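You operate a simulated robot arm through the tools that you are given. There is no shell and no other tool.

Carry out the task below with a simulated two-armed robot. There is one attempt and no reset: what you move stays moved.

JOB
Test the trip: both lamps off, press test, then reset, lamps back on.

Only the result counts: the job must be done as asked and must still hold three seconds after the hand-in. Knocking over, shifting, dropping, spilling or breaking anything else fails it.

ROBOT AND FRAMES
Two 7-joint arms with fingered hands on one trunk that stands fixed in place. Base frame: the origin is at the foot of the trunk, x ahead of it, y to its left, z up. Readings come in m, rad, newtons and seconds.
The left shoulder is at [0.05, 0.214, 0.869], the right one opposite. With the tool pointing down near the work surface each hand reaches from about 0.3 to 0.86 m from the base axis, measured 20 degrees to its own side. Payload 3 kg a hand.
The tool frame of a hand sits at the grasp point between the pads (the TCP): z along the fingers, y along the line on which they close. The tips reach 0.026 m beyond it. Largest opening 0.132 m; the body of the gripper starts 0.073 m behind the TCP. The gripper is a hand of 3 fingers: y runs from the thumb to the fingers, the wrist lies at [0, 0, -0.229] in the tool frame.
Orientation is that of the tool frame in the base frame, as [roll, pitch, yaw] about the fixed x, y, z axes, in that order (R = Rz(yaw) Ry(pitch) Rx(roll)). With the fingers straight down and closing along the base's y, the tool's x points along the base's -x, its y along +y and its z along -z.

CONTROLS
- The arms move only by the tool step_arm. It takes "left_commands", "right_commands" or both (then of equal length, played together; a hand with none holds still); each is a list of rows, each a list of 6 numbers: the shift along the tool's x, y, z in m, then the turn, a rotation vector about the tool's x, y, z in rad. In form: [[x, y, z, wx, wy, wz], ...]. A call has 1 to 20 rows; each row shifts and turns the commanded pose from where the row before left it, along the tool's axes as they then stand. Each row takes 0.2 s and may step no farther than 0.05 m and 0.15 rad from the row before; otherwise, the whole call is refused. A pose out of reach is approached as far as the arm can. The call stops where the force on the tool passes 90 N (or 10 N more than at its start, if that is more) or the arm is blocked; 0.2 s more then pass. In this call time passes only in rows, and 0.2 s behind the last. The reply holds the time, the measured pose of the TCP, the force on the tool along the base axes, the opening and the grip force, in the units named above and with some noise, with the torque about the TCP (base axes, N m) and any sound that the robot's microphone picked up, and new pictures: "pictures" is both (left out), scene, wrist or none (wrist: the cameras of the hands that moved).
- Cameras (640 x 400 px; columns grow to the right, rows downward): "scene" is now at [0.0316, -0.0085, 1.4965]; the picture's right is [-0.08, -1.00, 0.00], its down [-0.68, 0.05, -0.73] and it looks along [0.73, -0.06, -0.68] (base axes); focal length 354 px, centre (320, 200). "left" rides on the left gripper at [-0.062, 0.003, -0.092] in its tool frame; the picture's right is [-0.05, -1.00, 0.00], its down [0.83, -0.04, -0.56] and it looks along [0.55, -0.03, 0.83] (tool axes); focal length 230 px, centre (320, 200). "right" rides on the right gripper at [0.062, 0.003, -0.092] in its tool frame; the picture's right is [-0.05, 1.00, 0.00], its down [-0.83, -0.04, -0.56] and it looks along [-0.55, -0.03, 0.83] (tool axes); focal length 230 px, centre (320, 200).
- set_fingers(finger1, finger2, thumb_bend, hand): sets how far each is bent, from 0 (flat) to 1 (curled in); at 0.3 the hand is open as for a grip, at 0.7 the pads meet at the TCP. One left out holds its place. A second passes; each finger stops where it meets its share of the squeeze, and holds until it gets a number again. It is the only way to open and close the hand. It gives what a move gives, with no picture; readings hold the bend of each and the force on the fingers (four entries, about 0 where the hand has none), thumb and palm.
- pan_tilt(pan, tilt): turns the head with the scene camera to pan (to the left, within 1.501 rad either way) and tilt (down, from -0.506 to 1.204), counted from straight ahead of the robot. It gives what a move gives, and a new picture of the scene camera.
- measure_at(camera, pixels): for up to 12 pixels [column, row] of the newest picture of that camera ("zoom" is the newest enlarged one), the place [x, y, z] in the base frame of the surface seen there, good to about 0.003 m. It takes no simulated time.
- inspect(camera, box): a new picture of the part [left, top, right, bottom] of that camera's present view, enlarged. It takes no simulated time.
- hand_in(): hands the job in; it is judged then, once.

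Unless the task says otherwise, let go and move clear before handing in.

The tools are called as name(argument=value, ...) on one line, values as JSON. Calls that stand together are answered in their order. step_arm: Moves the arms, as the interface text tells. Its arguments: {"type":"object","properties":{"left_commands":{"type":"array"},"right_commands":{"type":"array"},"pictures":{"type":"string","enum":["both","scene","wrist","none"]}},"required":[]} The other tools are called the same way: set_fingers (finger1, finger2, thumb_bend, hand) moves the fingers one by one; pan_tilt (pan, tilt) turns the head that bears the scene camera; measure_at (camera, pixels) gives the place of the surface under pixels of a picture; inspect (camera, box) takes an enlarged picture of a part of a camera's view; hand_in () hands the job in.

At the start:

```text
time_s: 0.0
left_position: [0.5111, 0.1515, 1.1865]
left_tcp_rot: [-3.141, 0.001, 2.931]
left_ft_force: [0.0, 0.1, 0.3]
left_ft_torque: [0.01, -0.01, 0.01]
left_width: 0.1319
left_grasp_force: 0.1
left_shape: jaw
left_bend: [0.3, 0.3, 0.3]
left_finger forces: [0.0, 0.0, 0.0, 0.0, 0.0, 0.0]
right_position: [0.455, -0.2783, 1.2164]
right_tcp_rot: [3.141, 0.0, 2.93]
right_ft_force: [1.1, 0.2, 0.0]
right_ft_torque: [-0.03, -0.03, -0.01]
right_width: 0.1319
right_grasp_force: 0.1
right_shape: jaw
right_bend: [0.3, 0.3, 0.3]
right_finger forces: [0.0, 0.1, 0.0, 0.0, 0.0, 0.1]
head pan, tilt: [-0.08, 0.749]
```

scene: 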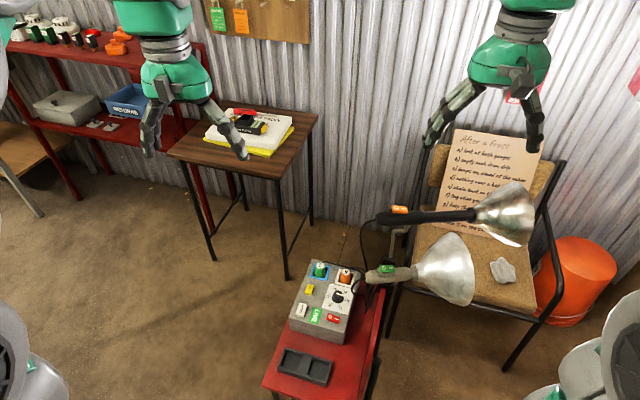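
right: 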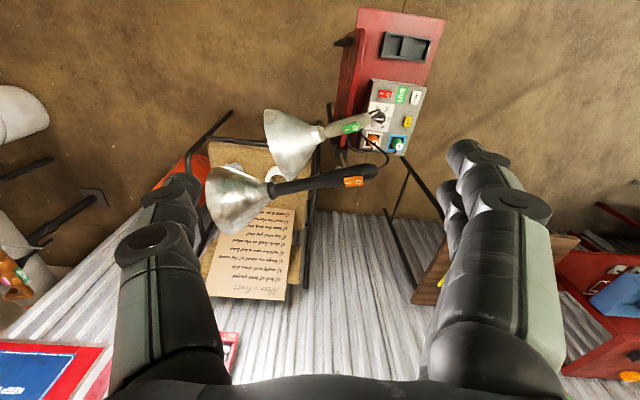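
left: 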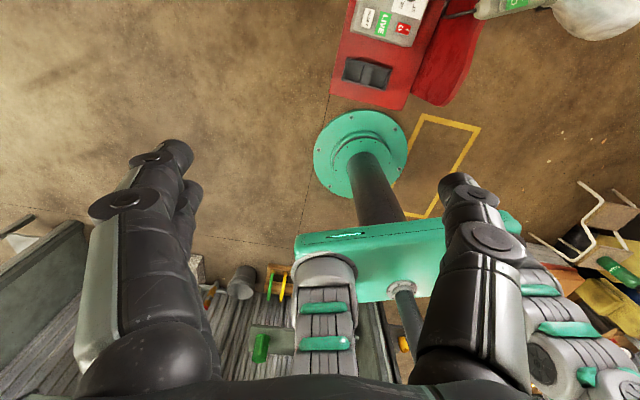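

The scene shows a control box at about (325,300) with buttons and a dial, and two lamps with switches at (400,209) and (386,268). I'll zoom in on the box and the lamps before moving.

inspect(camera="scene", box=[260, 250, 400, 390])

inspect(camera="scene", box=[350, 180, 550, 310])

inspect(camera="right", box=[320, 0, 460, 200])

```text
2.86 times, centred on (330, 320) of scene
```

zoom: 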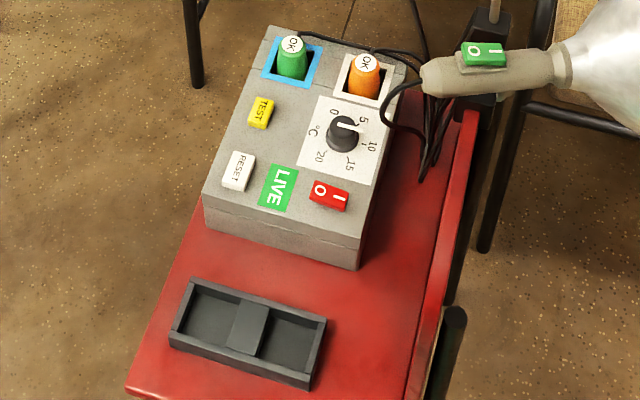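

```text
3.08 times, centred on (450, 245) of scene
```

zoom: 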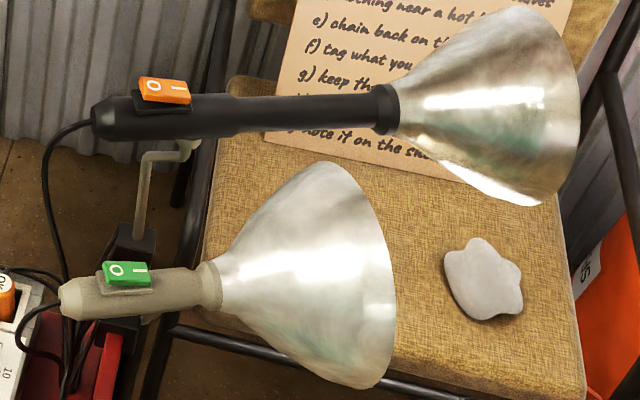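

```text
2.00 times, centred on (390, 100) of right
```

zoom: 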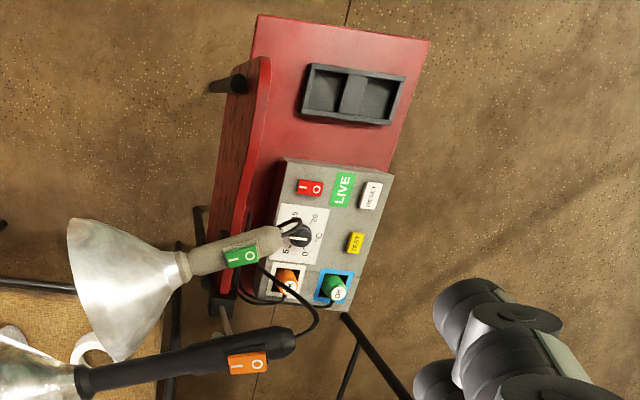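

The box has TEST, RESET, a red 0/I switch and two "OK" plugs or caps, and each lamp handle carries a 0/I rocker. I need the rocker states, so I'll zoom tighter and read the note.

inspect(camera="scene", box=[380, 195, 420, 220])

inspect(camera="scene", box=[365, 255, 405, 280])

inspect(camera="scene", box=[290, 290, 354, 330])

inspect(camera="scene", box=[430, 120, 560, 240])

inspect(camera="scene", box=[190, 0, 320, 80])

measure_at(camera="scene", pixels=[[400, 209], [386, 268], [319, 268], [345, 273], [309, 289], [302, 310], [333, 319], [316, 315], [306, 366], [337, 297], [320, 330], [345, 390]])

```text
16.00 times, centred on (400, 208) of scene
```

zoom: 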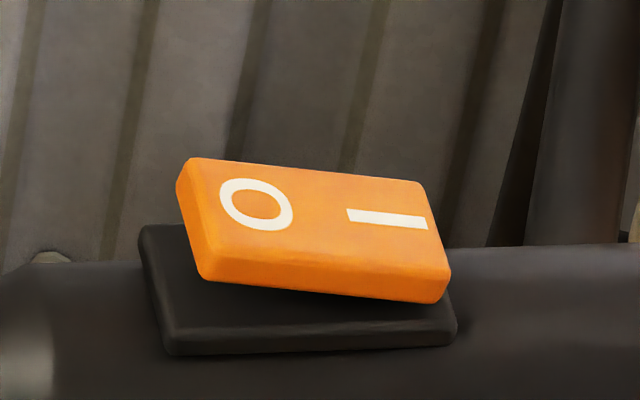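

```text
16.00 times, centred on (385, 268) of scene
```

zoom: 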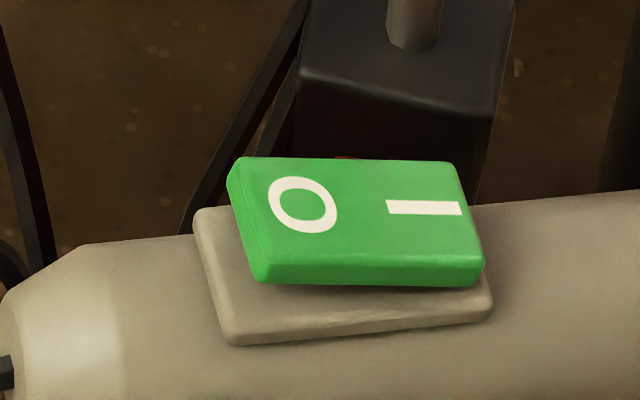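

```text
10.00 times, centred on (322, 310) of scene
```

zoom: 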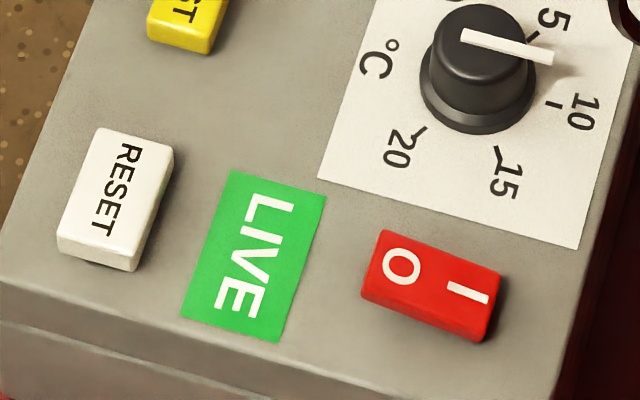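

```text
3.33 times, centred on (495, 180) of scene
```

zoom: 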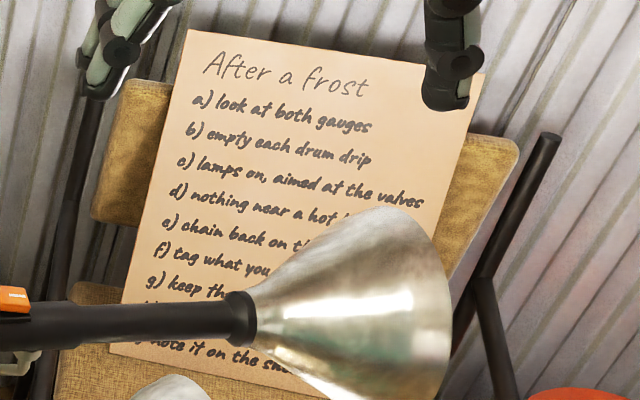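

```text
4.92 times, centred on (255, 40) of scene
```

zoom: 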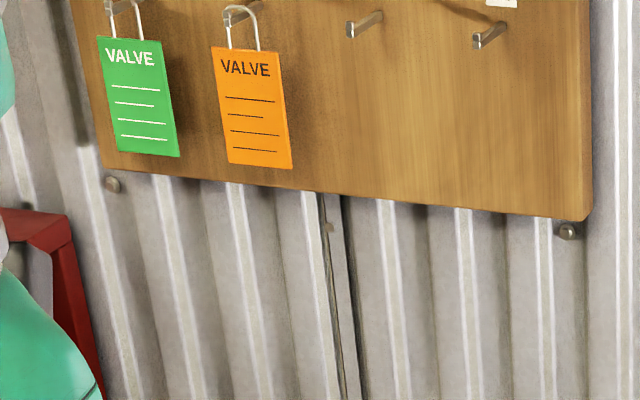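

```text
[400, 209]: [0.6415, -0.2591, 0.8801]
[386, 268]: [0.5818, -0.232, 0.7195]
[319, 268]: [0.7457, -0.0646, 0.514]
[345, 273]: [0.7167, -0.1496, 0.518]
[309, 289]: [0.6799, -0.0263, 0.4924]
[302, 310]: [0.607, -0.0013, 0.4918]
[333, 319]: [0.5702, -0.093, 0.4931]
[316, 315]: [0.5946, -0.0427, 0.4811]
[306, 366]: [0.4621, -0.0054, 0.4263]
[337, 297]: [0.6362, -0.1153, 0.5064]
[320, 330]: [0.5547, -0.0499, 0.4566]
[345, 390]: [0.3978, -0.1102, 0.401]
```

Both lamp rockers have the 0 side raised and I pressed, so both lamps are on now, and the red switch is also at I. I'll measure the lamp handles, rocker ends and box buttons more closely.

measure_at(camera="scene", pixels=[[395, 207], [406, 210], [400, 214], [385, 218], [420, 216], [465, 214], [500, 210], [535, 200], [530, 235], [495, 185], [410, 221], [440, 222]])

measure_at(camera="scene", pixels=[[383, 267], [391, 268], [386, 275], [368, 276], [375, 280], [410, 271], [420, 270], [455, 235], [472, 300], [440, 270], [388, 253], [372, 297]])

inspect(camera="scene", box=[290, 255, 370, 305])

inspect(camera="right", box=[330, 80, 420, 190])

```text
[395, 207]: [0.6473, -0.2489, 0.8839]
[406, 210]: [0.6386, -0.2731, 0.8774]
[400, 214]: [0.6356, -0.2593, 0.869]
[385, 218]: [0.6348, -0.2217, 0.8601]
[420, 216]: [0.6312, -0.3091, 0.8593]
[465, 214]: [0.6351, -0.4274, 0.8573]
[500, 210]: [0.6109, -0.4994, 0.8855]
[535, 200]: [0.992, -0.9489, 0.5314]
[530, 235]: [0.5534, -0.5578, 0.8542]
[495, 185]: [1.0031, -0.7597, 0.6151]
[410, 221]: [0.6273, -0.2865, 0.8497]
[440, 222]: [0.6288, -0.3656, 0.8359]
```

```text
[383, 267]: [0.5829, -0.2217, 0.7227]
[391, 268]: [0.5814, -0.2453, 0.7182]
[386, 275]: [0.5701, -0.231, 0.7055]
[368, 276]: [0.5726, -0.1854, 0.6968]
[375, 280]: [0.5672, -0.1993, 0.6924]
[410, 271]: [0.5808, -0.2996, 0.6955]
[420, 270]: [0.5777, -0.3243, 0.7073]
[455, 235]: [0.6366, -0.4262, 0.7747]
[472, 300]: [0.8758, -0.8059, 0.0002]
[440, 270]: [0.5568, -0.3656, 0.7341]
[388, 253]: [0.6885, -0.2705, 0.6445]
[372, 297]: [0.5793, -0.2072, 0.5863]
```

```text
8.00 times, centred on (330, 280) of scene
```

zoom: 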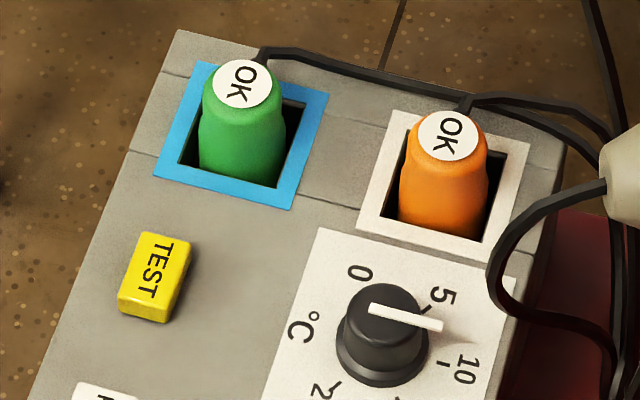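

```text
3.64 times, centred on (375, 135) of right
```

zoom: 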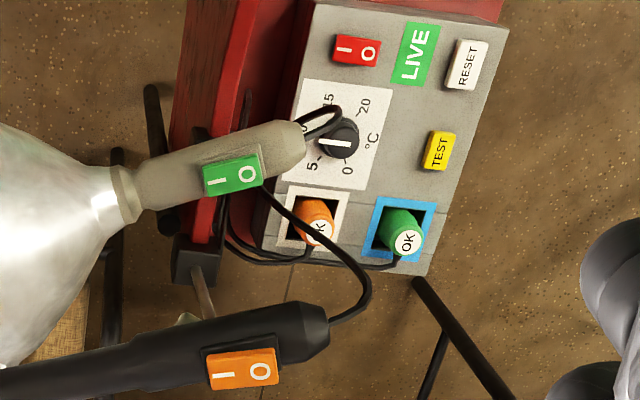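

The 0 halves are at about [0.647,-0.249,0.884] for orange and [0.583,-0.222,0.723] for green. I'll zoom in again and measure the rocker faces to get their tilt.

inspect(camera="scene", box=[380, 195, 420, 220])

measure_at(camera="zoom", pixels=[[200, 175], [220, 255], [250, 175], [265, 260], [330, 190], [345, 270], [400, 195], [430, 280], [255, 205], [385, 218], [300, 340], [160, 250]])

inspect(camera="scene", box=[365, 255, 405, 280])

measure_at(camera="zoom", pixels=[[245, 170], [270, 245], [300, 170], [320, 250], [360, 170], [380, 250], [440, 170], [465, 245], [302, 205], [424, 208], [350, 320], [215, 240]])

inspect(camera="scene", box=[290, 280, 322, 325])

```text
16.00 times, centred on (400, 208) of scene
```

zoom: 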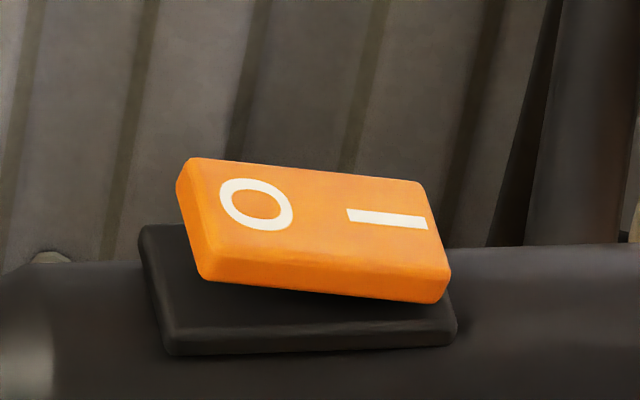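

```text
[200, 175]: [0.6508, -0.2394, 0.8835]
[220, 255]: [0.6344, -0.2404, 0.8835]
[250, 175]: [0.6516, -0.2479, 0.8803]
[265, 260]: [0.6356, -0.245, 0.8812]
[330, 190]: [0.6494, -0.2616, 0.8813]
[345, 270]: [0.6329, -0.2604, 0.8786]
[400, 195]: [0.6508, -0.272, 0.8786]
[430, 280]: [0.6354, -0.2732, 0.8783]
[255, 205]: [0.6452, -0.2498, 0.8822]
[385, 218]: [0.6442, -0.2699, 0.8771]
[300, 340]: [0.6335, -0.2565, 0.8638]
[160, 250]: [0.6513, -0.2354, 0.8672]
```

```text
16.00 times, centred on (385, 268) of scene
```

zoom: 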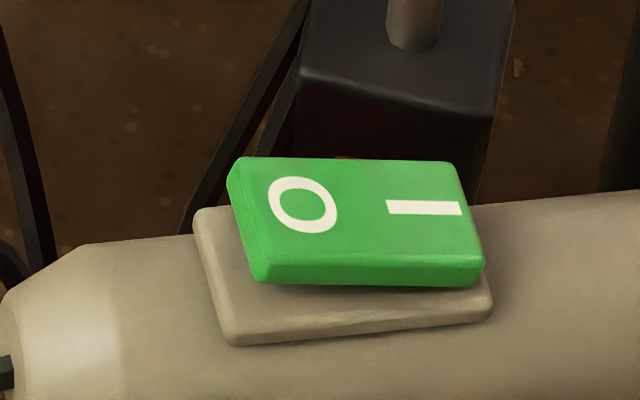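

```text
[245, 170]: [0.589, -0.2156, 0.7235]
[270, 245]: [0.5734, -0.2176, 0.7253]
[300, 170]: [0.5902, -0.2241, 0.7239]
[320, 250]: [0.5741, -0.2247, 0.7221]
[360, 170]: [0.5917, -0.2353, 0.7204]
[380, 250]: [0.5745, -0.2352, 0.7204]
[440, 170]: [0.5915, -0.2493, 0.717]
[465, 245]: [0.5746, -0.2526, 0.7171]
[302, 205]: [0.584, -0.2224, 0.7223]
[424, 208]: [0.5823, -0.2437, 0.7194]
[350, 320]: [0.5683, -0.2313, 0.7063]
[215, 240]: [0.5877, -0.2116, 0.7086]
```

```text
8.89 times, centred on (306, 302) of scene
```

zoom: 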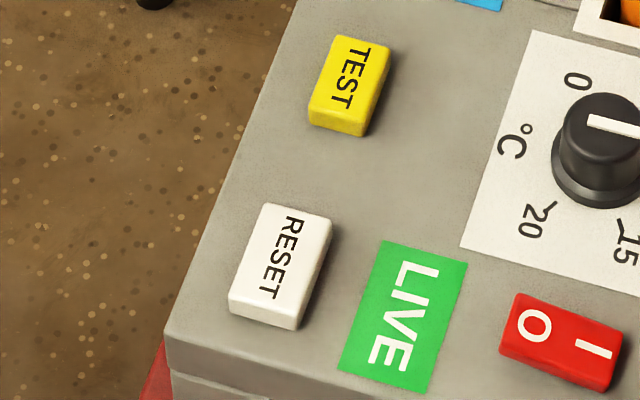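

The rocker faces are nearly level across x and tilt about 8° along y, so a straight-down press on each 0 half will work. I'll first shape the right hand into a poker and look at it.

set_fingers(hand="right", finger1=1.0, finger2=1.0, thumb_bend=0.6)

inspect(camera="right", box=[0, 0, 640, 400])

inspect(camera="scene", box=[400, 0, 580, 160])

```text
time_s: 1.0
left_position: [0.5106, 0.152, 1.1861]
left_tcp_rot: [-3.141, 0.001, 2.931]
left_ft_force: [0.3, -0.2, 0.0]
left_ft_torque: [-0.01, 0.04, -0.02]
left_width: 0.132
left_grasp_force: 0.0
left_shape: jaw
left_bend: [0.3, 0.3, 0.3]
left_finger forces: [0.0, 0.1, 0.0, 0.0, 0.0, 0.0]
right_position: [0.4534, -0.2787, 1.2159]
right_tcp_rot: [-3.139, 0.0, 2.93]
right_ft_force: [-0.3, 0.1, -1.4]
right_ft_torque: [0.0, 0.01, -0.02]
right_width: 0.0393
right_grasp_force: 0.0
right_shape: fingers
right_bend: [1.0, 1.0, 0.6]
right_finger forces: [0.0, 0.0, 0.0, 0.0, 0.1, 0.0]
head pan, tilt: [-0.08, 0.749]
```

```text
1.00 times, centred on (320, 200) of right (not enlarged: the box is as wide or as high as the picture)
```

zoom: 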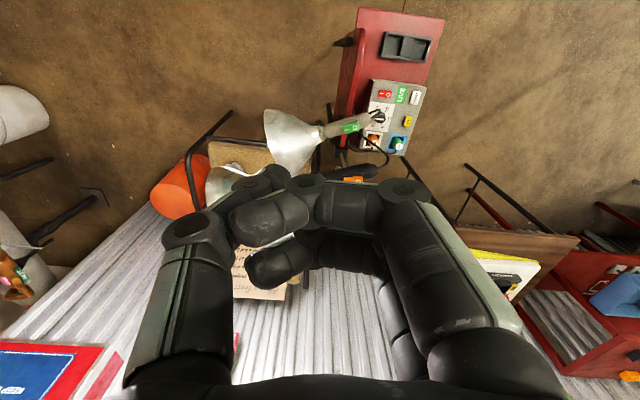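

```text
2.50 times, centred on (490, 80) of scene
```

zoom: 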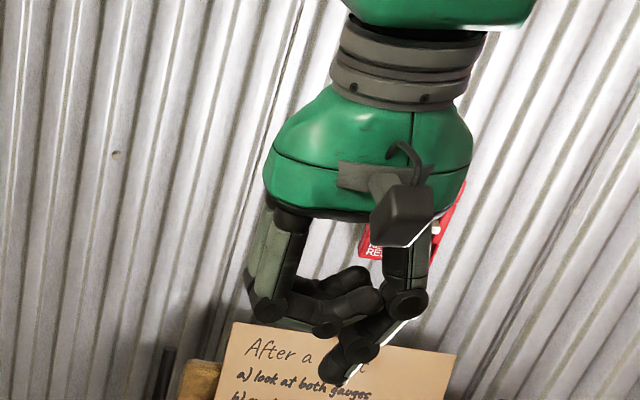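

With the fingers curled and the thumb at 0.6, the thumb tip at scene pixel (538,150) looks like the lowest point. I'll measure the tip and the curled knuckles to find their offsets from the TCP.

measure_at(camera="zoom", pixels=[[345, 378], [340, 360], [358, 348], [330, 330], [270, 315], [400, 305], [375, 300], [350, 280], [320, 300], [380, 335], [345, 384], [420, 250]])

measure_at(camera="right", pixels=[[265, 215], [350, 205], [400, 190], [305, 185], [260, 180], [195, 230], [245, 185], [275, 175], [280, 265], [330, 250], [450, 290], [170, 300]])

inspect(camera="right", box=[150, 140, 450, 300])

inspect(camera="scene", box=[480, 60, 580, 170])

```text
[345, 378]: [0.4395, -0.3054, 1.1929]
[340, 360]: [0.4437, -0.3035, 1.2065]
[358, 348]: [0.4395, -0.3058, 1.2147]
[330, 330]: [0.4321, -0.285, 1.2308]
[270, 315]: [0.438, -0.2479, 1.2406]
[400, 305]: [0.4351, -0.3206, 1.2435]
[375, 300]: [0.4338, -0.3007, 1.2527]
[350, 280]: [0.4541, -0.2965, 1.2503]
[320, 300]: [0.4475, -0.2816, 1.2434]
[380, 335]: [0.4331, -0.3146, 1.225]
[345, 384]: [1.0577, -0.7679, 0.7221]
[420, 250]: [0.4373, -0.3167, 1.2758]
```

```text
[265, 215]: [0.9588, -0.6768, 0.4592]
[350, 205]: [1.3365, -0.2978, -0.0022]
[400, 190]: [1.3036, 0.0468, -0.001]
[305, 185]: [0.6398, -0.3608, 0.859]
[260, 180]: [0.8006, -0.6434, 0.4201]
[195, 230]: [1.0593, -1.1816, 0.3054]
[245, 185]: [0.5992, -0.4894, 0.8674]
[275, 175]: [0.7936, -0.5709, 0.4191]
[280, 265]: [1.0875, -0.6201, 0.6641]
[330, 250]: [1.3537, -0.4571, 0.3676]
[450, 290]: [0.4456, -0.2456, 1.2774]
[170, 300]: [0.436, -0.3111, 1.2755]
```

```text
2.13 times, centred on (300, 220) of right
```

zoom: 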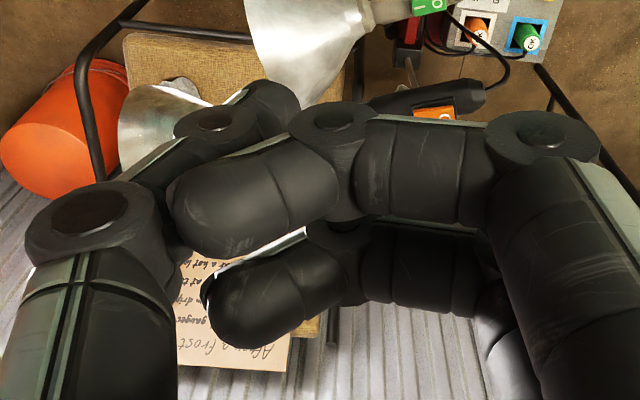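

```text
3.64 times, centred on (530, 115) of scene
```

zoom: 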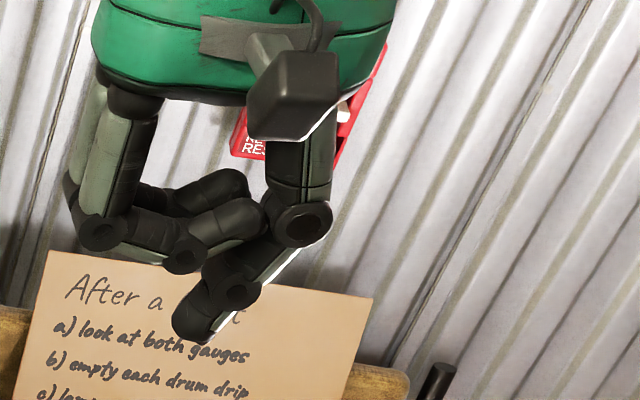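

The thumb tip measures near [0.44,-0.305,1.193], which is about (0, -0.03, 0.025) in the tool frame and 4 cm beyond the curled knuckles, so it makes a good poker. Next I'll square the yaw and tilt the hand about 0.45 rad so the fingers point forward and down.

step_arm(right_commands=[[0, 0, 0, 0, 0, -0.105], [0, 0, 0, 0, 0, -0.106], [0, 0, 0, 0, -0.15, 0], [0, 0, 0, 0, -0.15, 0], [0, 0, 0, 0, -0.15, 0]], pictures="both")

```text
time_s: 2.2
left_position: [0.5113, 0.1517, 1.1862]
left_tcp_rot: [-3.142, 0.002, 2.93]
left_ft_force: [0.0, -0.2, 0.4]
left_ft_torque: [0.0, 0.03, -0.01]
left_width: 0.1318
left_grasp_force: 0.0
left_shape: jaw
left_bend: [0.3, 0.3, 0.3]
left_finger forces: [0.1, 0.0, 0.1, 0.0, 0.0, 0.0]
right_position: [0.4555, -0.2785, 1.2172]
right_tcp_rot: [3.142, 0.453, 3.141]
right_ft_force: [-0.1, -0.1, 0.2]
right_ft_torque: [0.01, -0.01, -0.01]
right_width: 0.0395
right_grasp_force: 0.1
right_shape: fingers
right_bend: [1.0, 1.0, 0.6]
right_finger forces: [0.0, 0.0, 0.0, 0.0, 0.0, 0.0]
head pan, tilt: [-0.08, 0.749]
```

scene: 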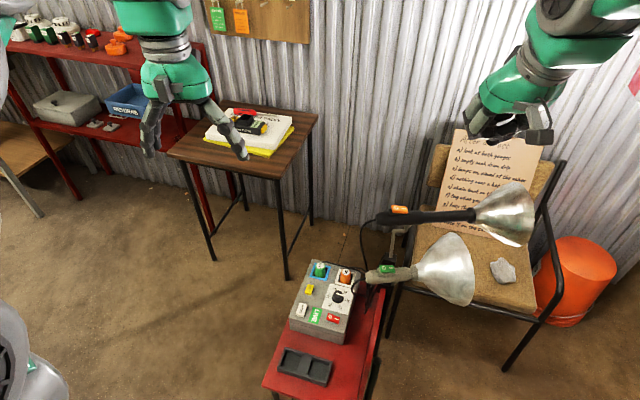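
right: 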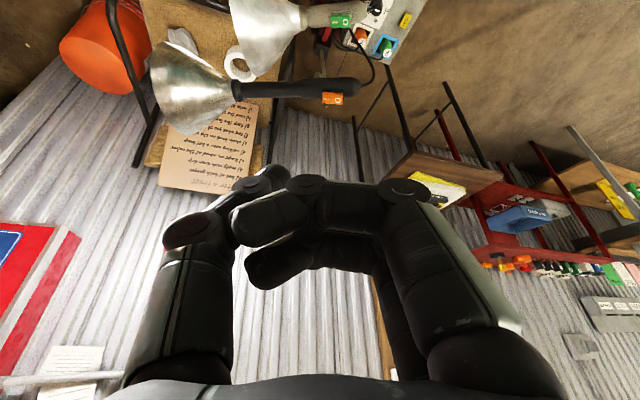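

The hand is squared and tilted, at pitch 0.453 and yaw π. I'll move the thumb tip to about 7 cm above the orange rocker's 0 half.

step_arm(right_commands=[[-0.00866, 0.00921, 0.0398, 0, 0, 0], [-0.00866, 0.00921, 0.0398, 0, 0, 0], [-0.00866, 0.00921, 0.0398, 0, 0, 0], [-0.00866, 0.00921, 0.0398, 0, 0, 0], [-0.00866, 0.00921, 0.0398, 0, 0, 0], [-0.00866, 0.00921, 0.0398, 0, 0, 0], [-0.00866, 0.00921, 0.0398, 0, 0, 0]], pictures="both")

```text
time_s: 3.8
left_position: [0.5107, 0.1519, 1.1854]
left_tcp_rot: [3.141, -0.001, 2.931]
left_ft_force: [0.0, 0.6, 0.4]
left_ft_torque: [0.0, 0.0, -0.04]
left_width: 0.1323
left_grasp_force: 0.1
left_shape: jaw
left_bend: [0.3, 0.3, 0.3]
left_finger forces: [0.1, 0.0, 0.1, 0.1, 0.1, 0.0]
right_position: [0.635, -0.2141, 0.9902]
right_tcp_rot: [3.141, 0.45, 3.141]
right_ft_force: [-0.7, 0.4, -0.1]
right_ft_torque: [0.01, 0.01, -0.01]
right_width: 0.0394
right_grasp_force: 0.1
right_shape: fingers
right_bend: [1.0, 1.0, 0.6]
right_finger forces: [0.1, 0.0, 0.0, 0.1, 0.0, 0.0]
head pan, tilt: [-0.08, 0.749]
```

scene: 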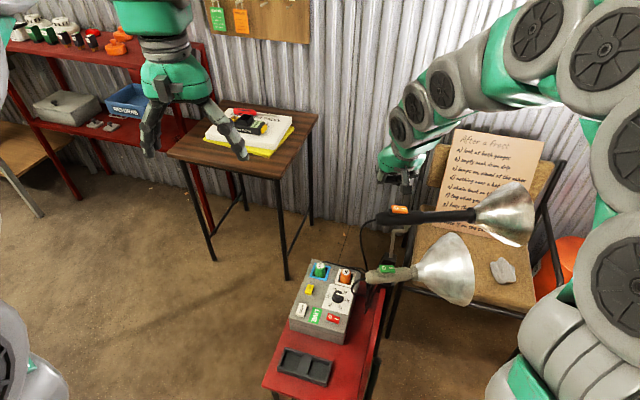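
right: 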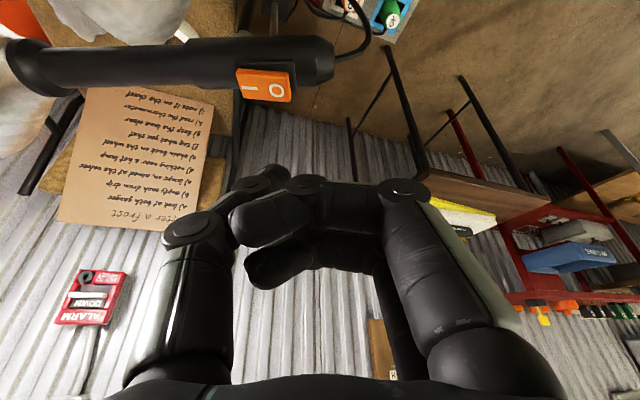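

The hand is now above the orange lamp, near (400,180) in the scene. I'll zoom in and measure where the thumb tip is.

inspect(camera="scene", box=[365, 155, 445, 225])

inspect(camera="right", box=[180, 50, 340, 250])

```text
5.71 times, centred on (405, 190) of scene
```

zoom: 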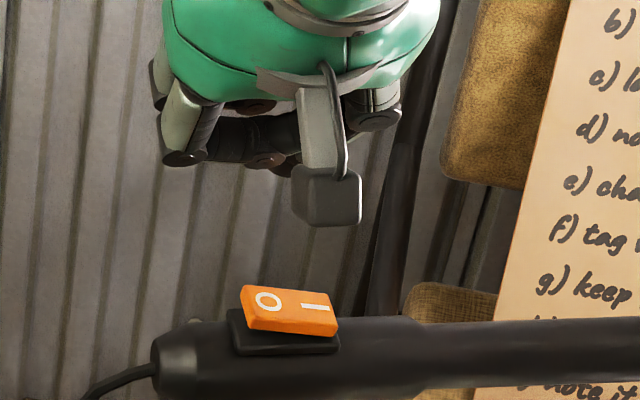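

```text
2.00 times, centred on (260, 150) of right
```

zoom: 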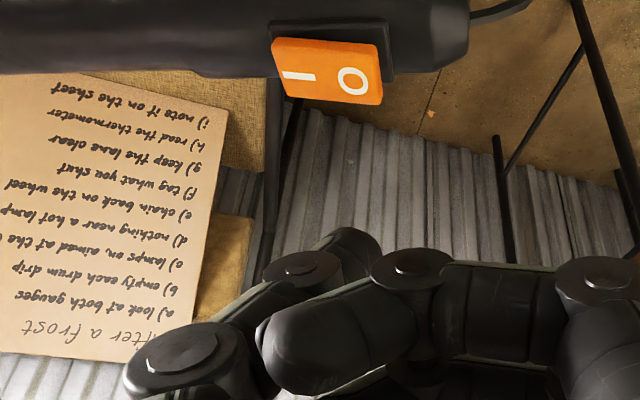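

The wrist camera block hides the thumb tip from the scene camera, but the right zoom shows it around (350,250). I'll measure it there, along with the rocker.

measure_at(camera="zoom", pixels=[[350, 240], [365, 240], [375, 252], [340, 265], [355, 82], [298, 76], [275, 95], [380, 100], [372, 50], [300, 285], [320, 350], [330, 235]])

```text
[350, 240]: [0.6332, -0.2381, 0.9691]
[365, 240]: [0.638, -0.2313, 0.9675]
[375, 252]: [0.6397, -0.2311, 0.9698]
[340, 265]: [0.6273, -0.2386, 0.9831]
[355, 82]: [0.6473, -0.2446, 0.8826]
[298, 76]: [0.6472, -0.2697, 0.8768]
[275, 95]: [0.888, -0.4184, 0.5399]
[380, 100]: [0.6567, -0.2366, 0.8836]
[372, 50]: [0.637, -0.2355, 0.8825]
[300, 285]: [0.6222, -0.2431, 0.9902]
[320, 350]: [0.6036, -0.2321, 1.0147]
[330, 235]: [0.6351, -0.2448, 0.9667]
```

The thumb tip centre is at about x 0.644, y -0.238, with its bottom near z 0.961. The orange "0" face is at z ≈0.883, so I'll lower straight down to about 1.5 cm above it with a small y correction.

step_arm(right_commands=[[0.0091, -0.0017, 0.0189, 0, 0, 0], [0.0091, -0.0017, 0.0189, 0, 0, 0], [0.0091, -0.0017, 0.0189, 0, 0, 0]], pictures="both")

inspect(camera="right", box=[180, 80, 340, 250])

inspect(camera="scene", box=[365, 175, 445, 225])

```text
time_s: 4.6
left_position: [0.5115, 0.1518, 1.185]
left_tcp_rot: [-3.14, 0.001, 2.93]
left_ft_force: [0.0, 0.4, -0.9]
left_ft_torque: [0.04, 0.01, 0.02]
left_width: 0.1317
left_grasp_force: 0.0
left_shape: jaw
left_bend: [0.3, 0.3, 0.3]
left_finger forces: [0.0, 0.1, 0.0, 0.1, 0.1, 0.0]
right_position: [0.6314, -0.2198, 0.9287]
right_tcp_rot: [3.141, 0.451, -3.141]
right_ft_force: [0.8, 0.5, 0.1]
right_ft_torque: [0.0, 0.02, -0.01]
right_width: 0.0396
right_grasp_force: 0.0
right_shape: fingers
right_bend: [1.0, 1.0, 0.6]
right_finger forces: [0.0, 0.0, 0.0, 0.0, 0.0, 0.1]
head pan, tilt: [-0.08, 0.749]
```

scene: 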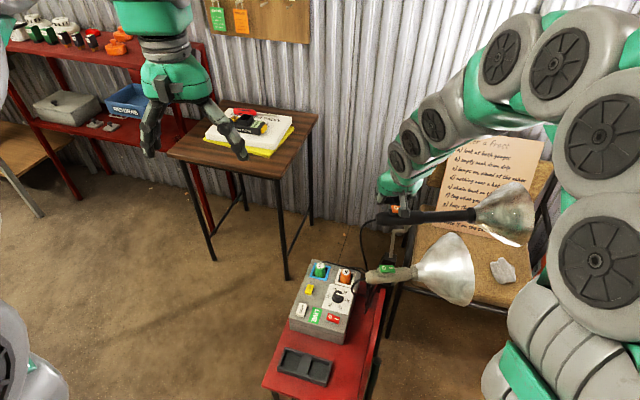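
right: 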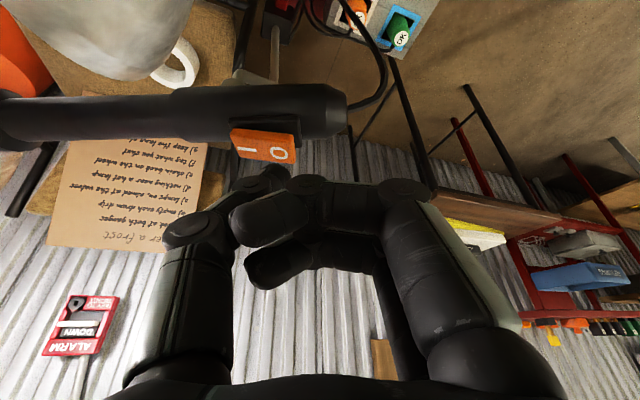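

```text
2.35 times, centred on (260, 165) of right
```

zoom: 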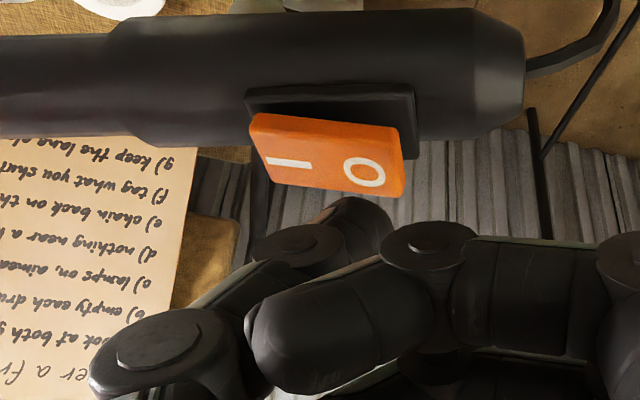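

```text
8.00 times, centred on (405, 200) of scene
```

zoom: 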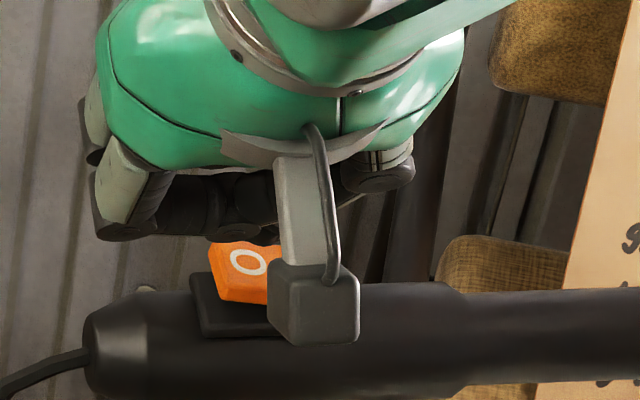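

The thumb tip at right-zoom (355,215) is lined up in column with the "O" at (365,172). I'll measure both before pressing.

inspect(camera="right", box=[180, 80, 340, 250])

measure_at(camera="zoom", pixels=[[345, 203], [360, 203], [375, 210], [388, 225], [350, 225], [370, 240], [330, 215], [364, 172], [288, 162], [330, 190], [400, 190], [390, 135]])

```text
2.35 times, centred on (260, 165) of right
```

zoom: 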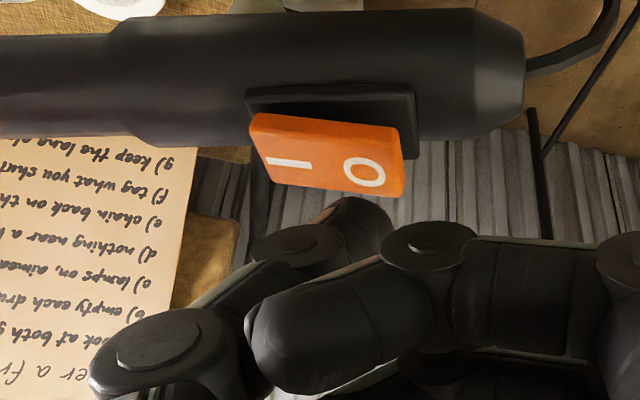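

```text
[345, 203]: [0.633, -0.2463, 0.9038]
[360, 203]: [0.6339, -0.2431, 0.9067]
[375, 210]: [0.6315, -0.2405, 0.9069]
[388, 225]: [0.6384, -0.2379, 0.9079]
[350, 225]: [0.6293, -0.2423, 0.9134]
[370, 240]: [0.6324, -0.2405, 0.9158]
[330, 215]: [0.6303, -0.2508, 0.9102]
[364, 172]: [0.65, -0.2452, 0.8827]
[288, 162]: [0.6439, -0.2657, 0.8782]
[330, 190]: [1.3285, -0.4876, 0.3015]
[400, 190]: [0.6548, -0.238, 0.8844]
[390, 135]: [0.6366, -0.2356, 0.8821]
```

The thumb tip bottom is about 2 cm above the rocker at y≈-0.244, x≈0.638. I'll move 5 mm forward and down 15 mm, then go on in small steps while watching the force.

step_arm(right_commands=[[0.002, 0.0, 0.0157, 0, 0, 0], [0.00087, 0, 0.0018, 0, 0, 0]], pictures="wrist")

inspect(camera="right", box=[180, 80, 340, 250])

```text
time_s: 5.2
left_position: [0.5108, 0.1515, 1.1852]
left_tcp_rot: [-3.141, 0.001, 2.93]
left_ft_force: [0.7, 0.4, -0.4]
left_ft_torque: [0.0, 0.02, 0.0]
left_width: 0.1318
left_grasp_force: 0.0
left_shape: jaw
left_bend: [0.3, 0.3, 0.3]
left_finger forces: [0.0, 0.1, 0.0, 0.1, 0.0, 0.0]
right_position: [0.6362, -0.2199, 0.9104]
right_tcp_rot: [3.14, 0.45, 3.141]
right_ft_force: [-0.9, -0.8, 2.9]
right_ft_torque: [-0.08, 0.02, -0.03]
right_width: 0.0394
right_grasp_force: 1.3
right_shape: fingers
right_bend: [1.0, 1.0, 0.6]
right_finger forces: [0.0, 0.1, 0.1, 0.0, 2.3, 0.0]
head pan, tilt: [-0.08, 0.749]
```

right: 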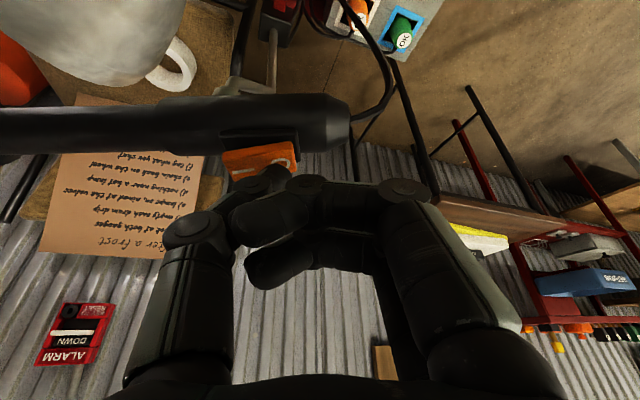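

```text
2.35 times, centred on (260, 165) of right
```

zoom: 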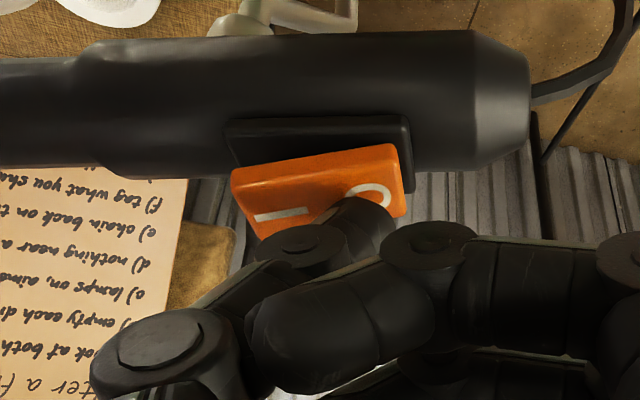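

The thumb is touching the "0" half, with 2.3 N on the thumb and 2.9 N up. I'll press on in small steps and listen for a click.

step_arm(right_commands=[[0.00087, 0, 0.0018, 0, 0, 0]], pictures="none")

step_arm(right_commands=[[0.00087, 0, 0.0018, 0, 0, 0]], pictures="wrist")

inspect(camera="right", box=[180, 80, 340, 250])

```text
time_s: 5.6
left_position: [0.5117, 0.1525, 1.1863]
left_tcp_rot: [3.14, -0.001, 2.931]
left_ft_force: [0.4, -0.2, 0.4]
left_ft_torque: [0.0, 0.0, -0.01]
left_width: 0.132
left_grasp_force: 0.1
left_shape: jaw
left_bend: [0.3, 0.3, 0.3]
left_finger forces: [0.0, 0.0, 0.0, 0.0, 0.1, 0.0]
right_position: [0.6363, -0.2204, 0.9105]
right_tcp_rot: [-3.141, 0.452, -3.14]
right_ft_force: [-1.7, -2.1, 17.2]
right_ft_torque: [-0.51, -0.09, -0.1]
right_width: 0.0388
right_grasp_force: 8.7
right_shape: fingers
right_bend: [1.0, 1.0, 0.61]
right_finger forces: [0.0, 0.1, 0.1, 0.1, 17.0, 0.0]
head pan, tilt: [-0.08, 0.749]
```

```text
time_s: 6.0
left_position: [0.5106, 0.1518, 1.1854]
left_tcp_rot: [3.141, 0.001, 2.929]
left_ft_force: [-0.4, -0.1, -1.0]
left_ft_torque: [-0.01, -0.03, 0.02]
left_width: 0.1318
left_grasp_force: 0.0
left_shape: jaw
left_bend: [0.3, 0.3, 0.3]
left_finger forces: [0.0, 0.1, 0.0, 0.0, 0.1, 0.0]
right_position: [0.6369, -0.2196, 0.9087]
right_tcp_rot: [-3.141, 0.456, -3.141]
right_ft_force: [-2.9, -3.9, 38.3]
right_ft_torque: [-1.12, -0.25, -0.11]
right_width: 0.038
right_grasp_force: 18.4
right_shape: fingers
right_bend: [1.0, 1.0, 0.63]
right_finger forces: [0.0, 0.1, 0.1, 0.0, 36.4, 0.0]
head pan, tilt: [-0.08, 0.749]
```

right: 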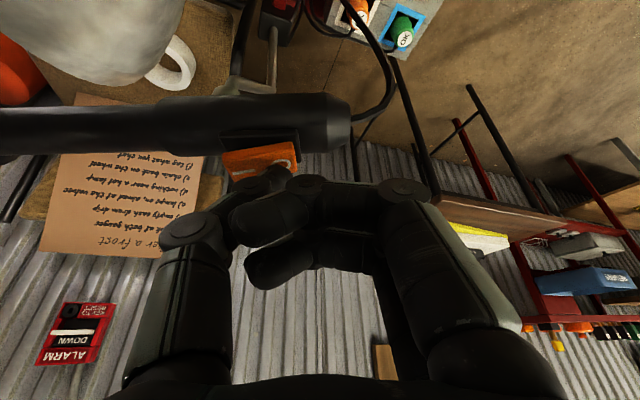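

```text
2.35 times, centred on (260, 165) of right
```

zoom: 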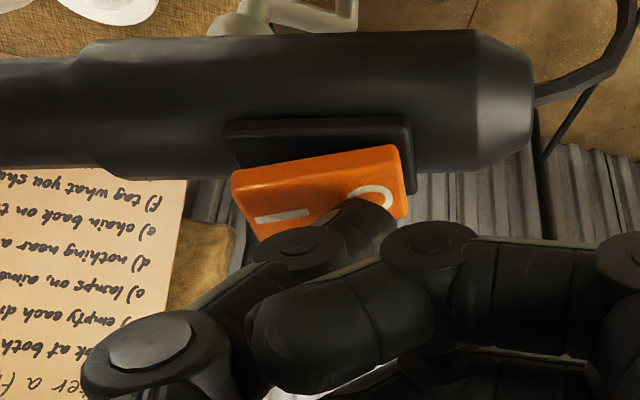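

The rocker's I end is now raised: its corner at zoom (258,238) sits lower than the O corner at (400,215). It flipped to 0 on first contact and the later force was just bottoming out, so I'll lift off and check.

step_arm(right_commands=[[-0.00435, 0, -0.009, 0, 0, 0], [-0.0087, 0, -0.018, 0, 0, 0], [-0.0087, 0, -0.018, 0, 0, 0], [-0.0087, 0, -0.018, 0, 0, 0]], pictures="both")

inspect(camera="scene", box=[380, 195, 420, 220])

inspect(camera="scene", box=[350, 180, 550, 310])

```text
time_s: 7.0
left_position: [0.5119, 0.1519, 1.1848]
left_tcp_rot: [3.141, 0.0, 2.931]
left_ft_force: [0.1, 0.5, -0.3]
left_ft_torque: [-0.01, 0.01, -0.01]
left_width: 0.1318
left_grasp_force: 0.0
left_shape: jaw
left_bend: [0.3, 0.3, 0.3]
left_finger forces: [0.0, 0.0, 0.0, 0.0, 0.0, 0.0]
right_position: [0.6349, -0.2196, 0.9771]
right_tcp_rot: [-3.141, 0.45, -3.141]
right_ft_force: [0.0, -0.4, 0.0]
right_ft_torque: [0.01, 0.01, -0.02]
right_width: 0.0391
right_grasp_force: 0.0
right_shape: fingers
right_bend: [1.0, 1.0, 0.6]
right_finger forces: [0.1, 0.0, 0.1, 0.0, 0.1, 0.0]
head pan, tilt: [-0.08, 0.749]
```

scene: 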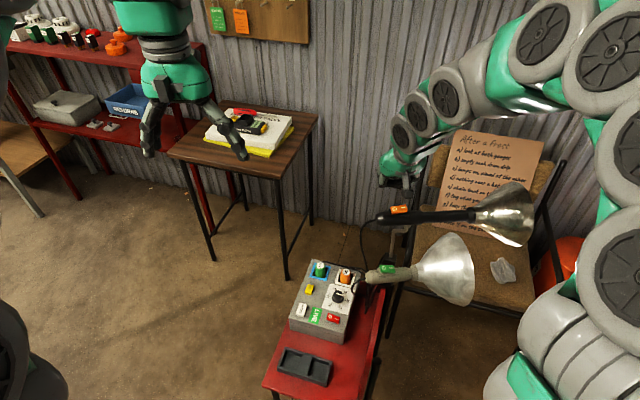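
right: 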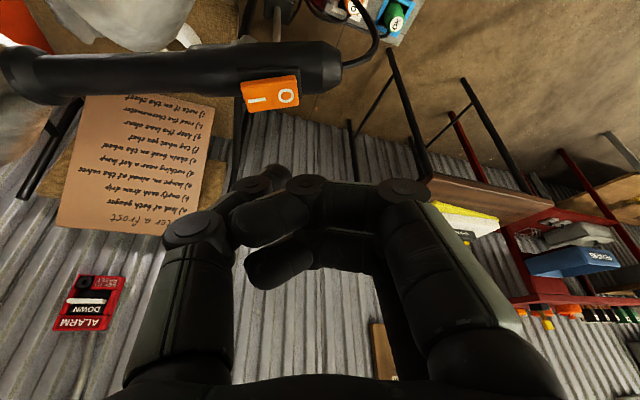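

```text
16.00 times, centred on (400, 208) of scene
```

zoom: 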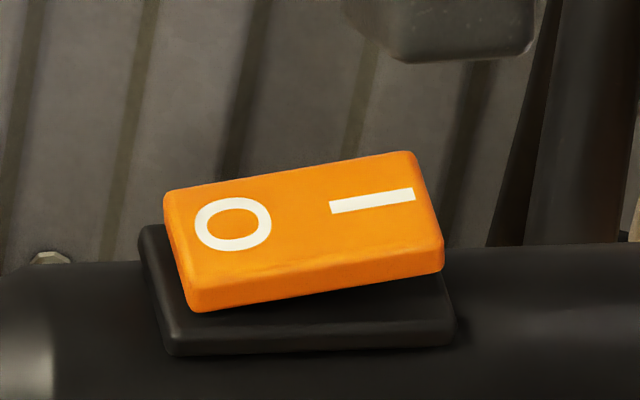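

```text
3.08 times, centred on (450, 245) of scene
```

zoom: 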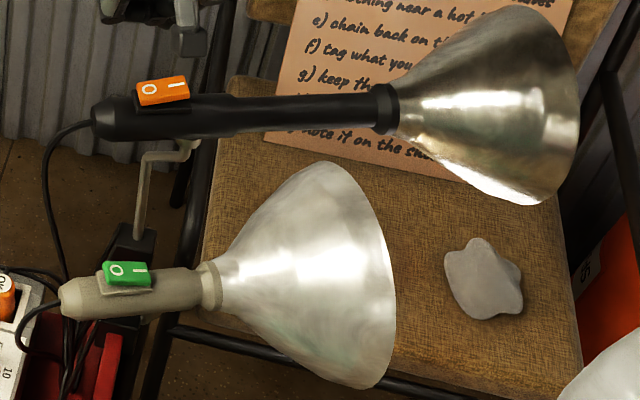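

Orange now has 0 pressed and I raised, the scene is dimmer, and the lamp hasn't moved. Next I'll bring the hand back and down in front of the green lamp, staying clear of the orange one.

step_arm(right_commands=[[0.0384, 0.008, -0.0086, 0, 0, 0], [0.0384, 0.008, -0.0086, 0, 0, 0], [0.0384, 0.008, -0.0086, 0, 0, 0], [0.0174, 0, 0.036, 0, 0, 0], [0.0174, 0, 0.036, 0, 0, 0], [0.0174, 0, 0.036, 0, 0, 0]], pictures="both")

inspect(camera="scene", box=[350, 180, 450, 310])

inspect(camera="right", box=[180, 30, 420, 250])

```text
time_s: 8.4
left_position: [0.5102, 0.1512, 1.185]
left_tcp_rot: [-3.141, 0.0, 2.931]
left_ft_force: [0.8, -0.2, 0.6]
left_ft_torque: [0.0, 0.04, 0.0]
left_width: 0.132
left_grasp_force: 0.2
left_shape: jaw
left_bend: [0.3, 0.3, 0.3]
left_finger forces: [0.0, 0.0, 0.0, 0.0, 0.1, 0.1]
right_position: [0.5282, -0.1943, 0.8327]
right_tcp_rot: [3.141, 0.447, -3.141]
right_ft_force: [-0.2, -0.2, -0.6]
right_ft_torque: [0.01, 0.0, 0.04]
right_width: 0.0395
right_grasp_force: 0.1
right_shape: fingers
right_bend: [1.0, 1.0, 0.6]
right_finger forces: [0.0, 0.0, 0.0, 0.1, 0.0, 0.0]
right hand out of reach, approached as far as the arm can: row 6
head pan, tilt: [-0.08, 0.749]
```

scene: 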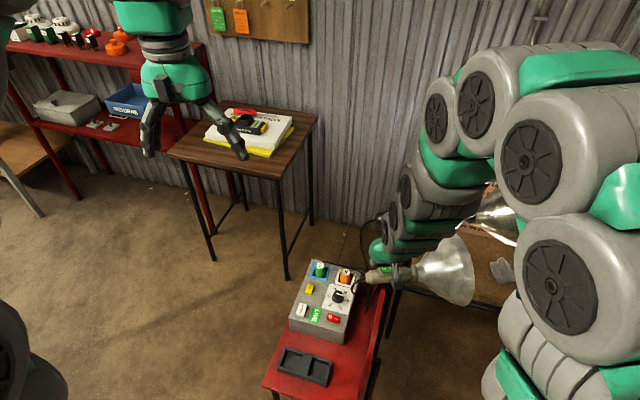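
right: 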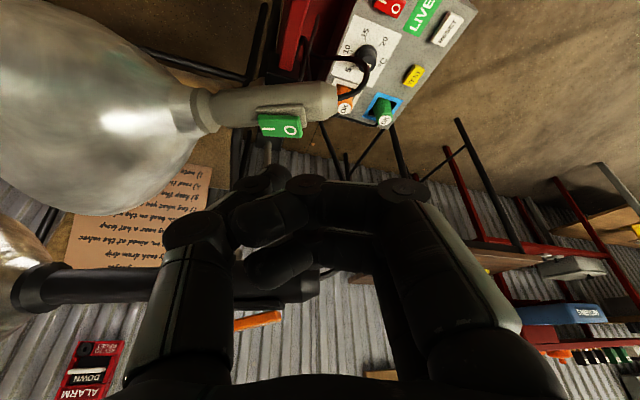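

```text
3.08 times, centred on (400, 245) of scene
```

zoom: 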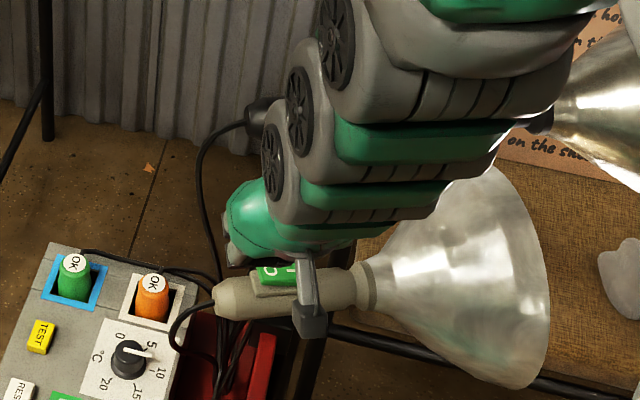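

```text
1.82 times, centred on (300, 140) of right
```

zoom: 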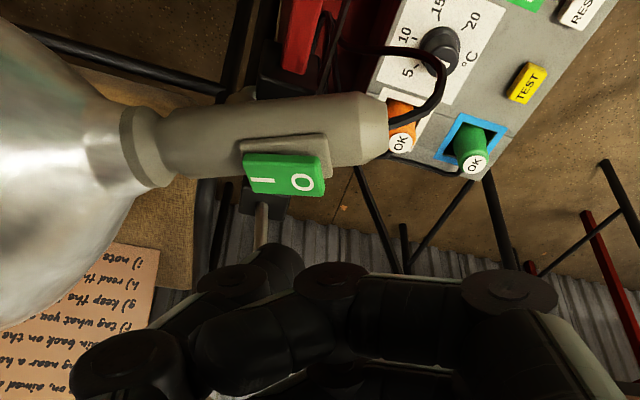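

Row 6 hit the arm's near reach limit, with the TCP at [0.528,-0.194,0.833], but nothing was touched. I'll move forward and down toward the point above the green "0", which is well within reach.

step_arm(right_commands=[[-0.0137, 0, 0.0289, 0, 0, 0], [-0.0137, 0, 0.0289, 0, 0, 0]], pictures="both")

inspect(camera="right", box=[180, 80, 340, 250])

inspect(camera="scene", box=[350, 220, 430, 300])

```text
time_s: 9.0
left_position: [0.5114, 0.1514, 1.1853]
left_tcp_rot: [-3.139, -0.002, 2.931]
left_ft_force: [1.5, 0.0, 0.0]
left_ft_torque: [-0.02, 0.01, 0.04]
left_width: 0.1319
left_grasp_force: 0.0
left_shape: jaw
left_bend: [0.3, 0.3, 0.3]
left_finger forces: [0.0, 0.0, 0.0, 0.0, 0.1, 0.1]
right_position: [0.5799, -0.1955, 0.7921]
right_tcp_rot: [-3.141, 0.449, -3.141]
right_ft_force: [0.0, -0.8, 0.3]
right_ft_torque: [0.01, 0.01, 0.01]
right_width: 0.0394
right_grasp_force: 0.0
right_shape: fingers
right_bend: [1.0, 1.0, 0.6]
right_finger forces: [0.0, 0.0, 0.1, 0.0, 0.0, 0.0]
head pan, tilt: [-0.08, 0.749]
```

scene: 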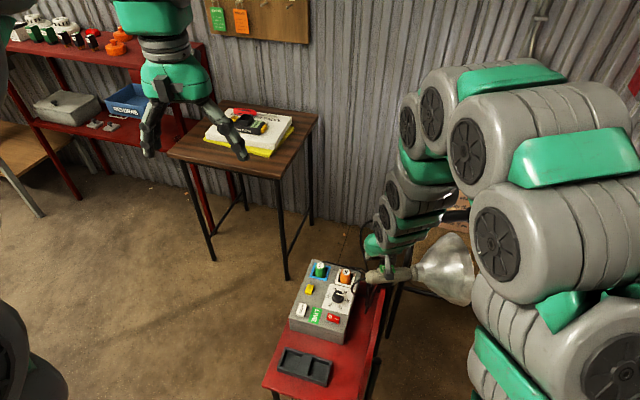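
right: 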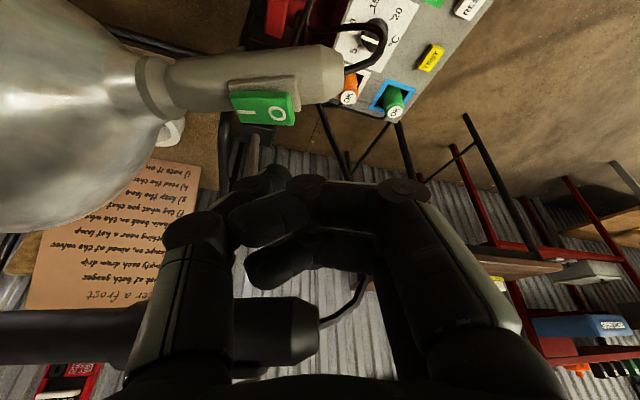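

```text
2.35 times, centred on (260, 165) of right
```

zoom: 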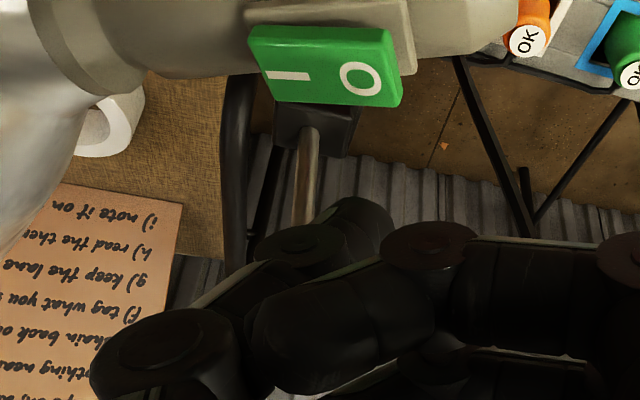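

```text
5.00 times, centred on (390, 260) of scene
```

zoom: 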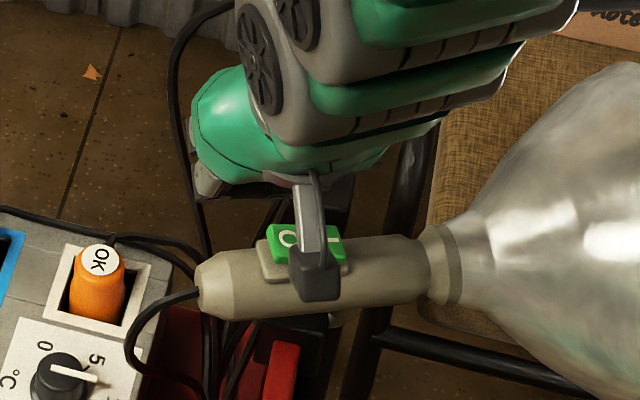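

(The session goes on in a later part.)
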